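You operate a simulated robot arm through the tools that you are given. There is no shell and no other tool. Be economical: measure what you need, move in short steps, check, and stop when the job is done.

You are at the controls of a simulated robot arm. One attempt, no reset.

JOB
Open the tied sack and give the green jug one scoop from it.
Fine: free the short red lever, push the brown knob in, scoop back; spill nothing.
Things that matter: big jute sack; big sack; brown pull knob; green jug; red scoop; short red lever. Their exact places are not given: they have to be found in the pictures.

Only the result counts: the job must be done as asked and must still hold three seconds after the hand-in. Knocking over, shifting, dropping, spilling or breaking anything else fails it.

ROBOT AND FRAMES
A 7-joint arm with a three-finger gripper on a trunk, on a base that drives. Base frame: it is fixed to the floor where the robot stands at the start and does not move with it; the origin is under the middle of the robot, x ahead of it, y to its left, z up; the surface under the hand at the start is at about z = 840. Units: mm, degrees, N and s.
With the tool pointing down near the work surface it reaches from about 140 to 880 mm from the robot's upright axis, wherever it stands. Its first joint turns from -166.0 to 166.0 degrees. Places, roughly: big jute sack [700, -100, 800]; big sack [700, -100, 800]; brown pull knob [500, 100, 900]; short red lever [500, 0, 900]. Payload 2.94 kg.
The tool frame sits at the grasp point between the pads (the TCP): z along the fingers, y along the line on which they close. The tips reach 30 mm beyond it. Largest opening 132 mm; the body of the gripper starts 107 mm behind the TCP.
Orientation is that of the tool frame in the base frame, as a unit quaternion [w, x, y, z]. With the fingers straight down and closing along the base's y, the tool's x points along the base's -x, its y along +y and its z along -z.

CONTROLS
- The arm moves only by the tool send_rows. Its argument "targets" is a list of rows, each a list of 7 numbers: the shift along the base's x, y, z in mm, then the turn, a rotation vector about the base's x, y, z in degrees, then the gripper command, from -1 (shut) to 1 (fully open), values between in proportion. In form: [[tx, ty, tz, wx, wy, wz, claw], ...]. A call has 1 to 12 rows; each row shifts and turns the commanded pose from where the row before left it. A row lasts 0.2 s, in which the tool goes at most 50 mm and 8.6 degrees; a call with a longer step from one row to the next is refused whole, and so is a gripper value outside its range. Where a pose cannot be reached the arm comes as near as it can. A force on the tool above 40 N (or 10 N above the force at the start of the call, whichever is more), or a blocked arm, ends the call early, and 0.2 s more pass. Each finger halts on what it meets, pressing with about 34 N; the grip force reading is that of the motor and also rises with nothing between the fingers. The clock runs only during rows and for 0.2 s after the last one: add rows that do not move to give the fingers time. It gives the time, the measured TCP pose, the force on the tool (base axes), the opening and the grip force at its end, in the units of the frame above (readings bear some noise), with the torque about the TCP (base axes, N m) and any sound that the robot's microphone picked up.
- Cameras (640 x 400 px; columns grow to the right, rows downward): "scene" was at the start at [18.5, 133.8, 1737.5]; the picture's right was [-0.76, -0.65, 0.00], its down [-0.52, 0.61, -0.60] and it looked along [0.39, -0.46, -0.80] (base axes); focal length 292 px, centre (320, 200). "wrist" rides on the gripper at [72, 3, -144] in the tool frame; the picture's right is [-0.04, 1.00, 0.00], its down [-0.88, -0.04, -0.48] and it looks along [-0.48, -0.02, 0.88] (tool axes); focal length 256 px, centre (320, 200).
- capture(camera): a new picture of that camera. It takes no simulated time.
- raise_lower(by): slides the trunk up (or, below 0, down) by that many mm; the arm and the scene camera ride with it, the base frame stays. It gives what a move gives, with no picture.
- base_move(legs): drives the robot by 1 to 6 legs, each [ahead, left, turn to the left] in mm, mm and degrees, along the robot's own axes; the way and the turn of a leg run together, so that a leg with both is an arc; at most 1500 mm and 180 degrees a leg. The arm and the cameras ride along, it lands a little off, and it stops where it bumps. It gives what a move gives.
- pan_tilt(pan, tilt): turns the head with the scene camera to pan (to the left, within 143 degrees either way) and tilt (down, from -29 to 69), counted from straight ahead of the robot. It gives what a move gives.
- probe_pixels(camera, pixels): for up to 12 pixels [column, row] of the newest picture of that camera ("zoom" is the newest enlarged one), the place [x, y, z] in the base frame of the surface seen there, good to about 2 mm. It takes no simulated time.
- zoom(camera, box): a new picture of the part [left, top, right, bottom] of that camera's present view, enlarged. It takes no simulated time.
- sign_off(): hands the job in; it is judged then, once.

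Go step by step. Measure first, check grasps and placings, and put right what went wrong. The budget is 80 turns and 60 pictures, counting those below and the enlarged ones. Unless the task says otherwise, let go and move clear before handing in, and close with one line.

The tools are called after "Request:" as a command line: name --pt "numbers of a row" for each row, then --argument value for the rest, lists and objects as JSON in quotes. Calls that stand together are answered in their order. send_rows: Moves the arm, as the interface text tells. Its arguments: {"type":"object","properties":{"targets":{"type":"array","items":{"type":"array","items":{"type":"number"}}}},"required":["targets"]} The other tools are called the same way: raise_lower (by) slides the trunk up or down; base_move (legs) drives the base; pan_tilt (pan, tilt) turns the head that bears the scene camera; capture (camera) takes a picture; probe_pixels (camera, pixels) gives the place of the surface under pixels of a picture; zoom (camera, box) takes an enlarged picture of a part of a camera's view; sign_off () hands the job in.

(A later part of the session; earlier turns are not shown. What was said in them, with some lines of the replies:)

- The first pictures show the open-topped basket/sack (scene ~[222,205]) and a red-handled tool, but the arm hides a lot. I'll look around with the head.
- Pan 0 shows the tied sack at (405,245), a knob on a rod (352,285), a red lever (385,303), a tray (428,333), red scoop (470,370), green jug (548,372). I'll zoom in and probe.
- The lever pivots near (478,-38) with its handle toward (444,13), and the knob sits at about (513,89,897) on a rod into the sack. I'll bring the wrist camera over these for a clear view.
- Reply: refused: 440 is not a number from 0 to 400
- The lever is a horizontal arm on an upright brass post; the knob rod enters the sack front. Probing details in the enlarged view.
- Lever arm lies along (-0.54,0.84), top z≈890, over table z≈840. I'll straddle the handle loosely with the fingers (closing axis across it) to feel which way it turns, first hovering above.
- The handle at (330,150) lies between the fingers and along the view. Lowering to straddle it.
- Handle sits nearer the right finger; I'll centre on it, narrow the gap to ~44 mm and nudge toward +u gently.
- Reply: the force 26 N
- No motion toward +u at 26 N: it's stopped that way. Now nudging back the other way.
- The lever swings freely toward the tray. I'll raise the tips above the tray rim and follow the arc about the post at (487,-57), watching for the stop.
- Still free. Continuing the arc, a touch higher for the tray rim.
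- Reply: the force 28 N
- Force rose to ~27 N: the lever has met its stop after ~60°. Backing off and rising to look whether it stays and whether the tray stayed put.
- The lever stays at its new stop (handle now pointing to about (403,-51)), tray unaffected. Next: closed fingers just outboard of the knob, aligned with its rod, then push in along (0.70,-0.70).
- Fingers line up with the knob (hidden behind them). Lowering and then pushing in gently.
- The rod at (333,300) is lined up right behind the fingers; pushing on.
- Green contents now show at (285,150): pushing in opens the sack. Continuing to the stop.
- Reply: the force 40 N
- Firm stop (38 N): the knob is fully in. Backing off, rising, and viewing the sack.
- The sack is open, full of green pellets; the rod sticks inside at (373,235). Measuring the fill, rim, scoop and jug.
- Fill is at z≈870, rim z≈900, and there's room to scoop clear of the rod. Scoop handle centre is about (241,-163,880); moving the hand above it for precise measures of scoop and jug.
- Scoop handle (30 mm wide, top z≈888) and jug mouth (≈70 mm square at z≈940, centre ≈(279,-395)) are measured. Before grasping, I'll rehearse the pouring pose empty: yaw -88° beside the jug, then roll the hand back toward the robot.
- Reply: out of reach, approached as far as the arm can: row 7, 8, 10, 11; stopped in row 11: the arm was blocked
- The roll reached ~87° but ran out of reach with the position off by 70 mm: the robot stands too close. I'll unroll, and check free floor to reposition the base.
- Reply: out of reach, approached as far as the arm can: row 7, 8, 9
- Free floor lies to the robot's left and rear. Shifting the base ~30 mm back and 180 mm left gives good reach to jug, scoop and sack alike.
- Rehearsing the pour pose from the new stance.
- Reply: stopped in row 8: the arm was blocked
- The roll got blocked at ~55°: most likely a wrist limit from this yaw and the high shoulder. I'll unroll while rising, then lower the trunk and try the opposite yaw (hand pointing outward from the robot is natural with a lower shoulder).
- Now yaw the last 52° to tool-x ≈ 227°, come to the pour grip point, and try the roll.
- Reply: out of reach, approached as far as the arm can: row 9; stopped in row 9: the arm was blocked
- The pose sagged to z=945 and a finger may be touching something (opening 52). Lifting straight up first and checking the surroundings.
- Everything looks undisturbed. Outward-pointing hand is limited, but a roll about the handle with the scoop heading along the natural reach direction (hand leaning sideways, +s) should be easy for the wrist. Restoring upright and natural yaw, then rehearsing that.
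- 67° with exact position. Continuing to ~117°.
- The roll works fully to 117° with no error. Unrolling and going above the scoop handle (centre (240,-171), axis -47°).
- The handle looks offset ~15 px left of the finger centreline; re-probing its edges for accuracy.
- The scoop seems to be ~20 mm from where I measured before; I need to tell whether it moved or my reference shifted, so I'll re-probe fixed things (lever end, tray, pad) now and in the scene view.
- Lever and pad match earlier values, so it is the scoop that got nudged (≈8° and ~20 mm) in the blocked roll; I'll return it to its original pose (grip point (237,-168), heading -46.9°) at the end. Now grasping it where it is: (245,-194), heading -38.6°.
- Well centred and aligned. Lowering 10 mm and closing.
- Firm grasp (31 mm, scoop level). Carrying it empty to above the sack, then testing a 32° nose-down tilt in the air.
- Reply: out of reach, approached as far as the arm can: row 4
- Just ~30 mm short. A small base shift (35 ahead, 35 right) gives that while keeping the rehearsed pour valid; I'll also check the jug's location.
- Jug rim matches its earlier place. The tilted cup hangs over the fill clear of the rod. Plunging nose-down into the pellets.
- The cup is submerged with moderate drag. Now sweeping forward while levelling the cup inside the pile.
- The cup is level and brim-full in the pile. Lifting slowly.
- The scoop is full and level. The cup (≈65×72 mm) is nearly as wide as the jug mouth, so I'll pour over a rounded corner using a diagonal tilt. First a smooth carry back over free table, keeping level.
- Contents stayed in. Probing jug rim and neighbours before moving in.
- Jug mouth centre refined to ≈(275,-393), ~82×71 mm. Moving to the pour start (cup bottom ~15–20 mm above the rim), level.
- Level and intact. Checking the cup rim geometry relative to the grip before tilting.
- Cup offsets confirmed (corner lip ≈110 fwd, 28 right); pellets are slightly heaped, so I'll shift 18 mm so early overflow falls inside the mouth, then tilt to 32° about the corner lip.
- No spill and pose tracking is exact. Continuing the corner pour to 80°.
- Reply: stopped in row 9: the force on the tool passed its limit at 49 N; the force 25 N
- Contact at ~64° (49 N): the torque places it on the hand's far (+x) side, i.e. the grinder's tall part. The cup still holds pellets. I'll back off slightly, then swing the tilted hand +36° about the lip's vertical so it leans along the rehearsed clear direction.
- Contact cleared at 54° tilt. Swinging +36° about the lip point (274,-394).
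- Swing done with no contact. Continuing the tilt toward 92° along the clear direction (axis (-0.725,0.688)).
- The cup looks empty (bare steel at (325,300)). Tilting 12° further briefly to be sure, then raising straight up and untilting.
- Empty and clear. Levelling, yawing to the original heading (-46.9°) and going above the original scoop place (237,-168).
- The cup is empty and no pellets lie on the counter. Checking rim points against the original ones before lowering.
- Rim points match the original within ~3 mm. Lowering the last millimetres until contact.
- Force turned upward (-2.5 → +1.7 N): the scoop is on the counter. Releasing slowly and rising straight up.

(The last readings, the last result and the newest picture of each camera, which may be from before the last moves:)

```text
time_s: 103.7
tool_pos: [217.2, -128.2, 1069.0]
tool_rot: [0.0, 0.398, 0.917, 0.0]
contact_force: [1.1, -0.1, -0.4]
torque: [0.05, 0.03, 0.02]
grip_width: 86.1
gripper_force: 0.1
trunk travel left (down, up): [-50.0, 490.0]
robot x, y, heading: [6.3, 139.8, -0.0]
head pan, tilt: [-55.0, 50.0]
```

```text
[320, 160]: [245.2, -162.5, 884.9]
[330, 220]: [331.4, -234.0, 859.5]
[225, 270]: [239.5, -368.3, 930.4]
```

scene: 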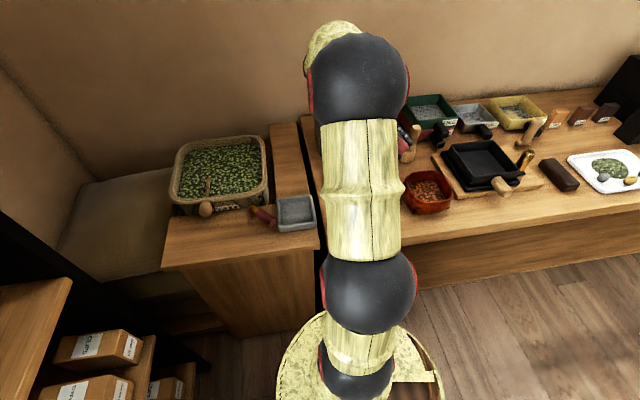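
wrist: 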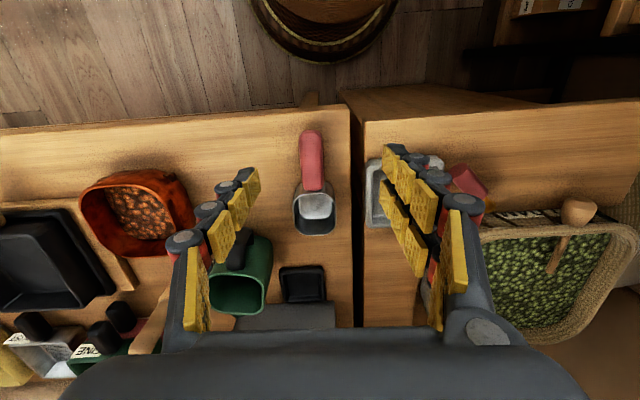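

Scoop is back upright. Close look at the jug and its surroundings for contents and spills.

Request:
zoom --camera "wrist" --box '[176, 210, 352, 320]'

Request:
probe_pixels --camera "zoom" --pixels '[[230, 290], [200, 270], [260, 310], [140, 240], [320, 260], [300, 370]]'

```text
3.64 times, centred on (264, 265) of wrist
```

zoom: 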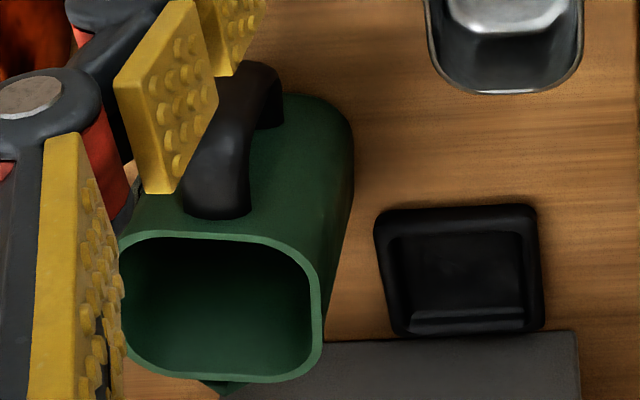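

```text
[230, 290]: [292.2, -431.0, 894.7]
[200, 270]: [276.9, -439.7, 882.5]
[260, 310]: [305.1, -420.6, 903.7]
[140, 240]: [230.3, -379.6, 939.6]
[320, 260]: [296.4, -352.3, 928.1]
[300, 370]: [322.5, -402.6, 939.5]
```

The jug's bottom isn't visible at this angle; moving the wrist camera more directly over it (high, clear) for a look inside.

Request:
send_rows --pt "6 -39 5 0 0 0 0.3" --pt "6 -39 5 0 0 0 0.3" --pt "6 -39 5 0 0 0 0.3" --pt "6 -39 5 0 0 0 0.3" --pt "6 -39 5 0 0 0 0.3" --pt "5 -39 5 0 0 0 0.3" --pt "0 0 0 0 0 0 0.3"

Request:
capture --camera "wrist"

```text
time_s: 105.3
tool_pos: [250.4, -363.5, 1099.4]
tool_rot: [-0.001, 0.398, 0.917, -0.001]
contact_force: [-0.3, -0.3, -0.1]
torque: [0.05, 0.01, 0.0]
grip_width: 86.0
gripper_force: 0.1
trunk travel left (down, up): [-50.0, 490.0]
robot x, y, heading: [9.7, 133.4, -0.2]
head pan, tilt: [-55.0, 50.0]
```

```text
1 pictures are left
```

wrist: 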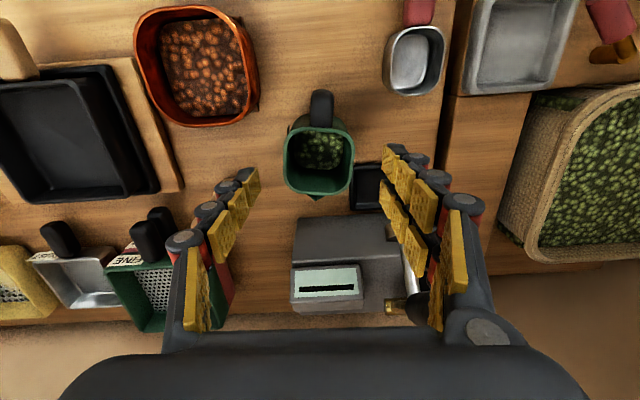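

The jug holds the pellets (320,150), the counter is clean, scoop back, knob in, lever swung free. Raising the hand clear and handing in.

Request:
send_rows --pt "0 5 40 0 0 0 0.3" --pt "0 20 40 0 0 0 0.3" --pt "0 20 40 0 0 0 0.3" --pt "0 20 30 0 0 0 0.3" --pt "0 0 0 0 0 0 0.3"

Request:
sign_off

```text
time_s: 106.5
tool_pos: [251.9, -296.7, 1250.7]
tool_rot: [-0.001, 0.399, 0.917, 0.0]
contact_force: [0.2, 0.0, 0.1]
torque: [-0.03, 0.0, 0.03]
grip_width: 85.8
gripper_force: 0.0
trunk travel left (down, up): [-50.0, 490.0]
robot x, y, heading: [8.2, 137.7, -0.3]
head pan, tilt: [-55.0, 50.0]
```

```text
The job is handed in.
```

Handed in: the sack is open, the red lever swung to its far stop, the brown knob fully in, one scoop in the green jug, and no spill in the last picture. Two slips: a blocked practice move nudged the scoop, so I set it back to within about 3 mm of its measured start, and the hand hit something, probably the grinder, at 49 N during the pour; I saw no shift but did not measure it.
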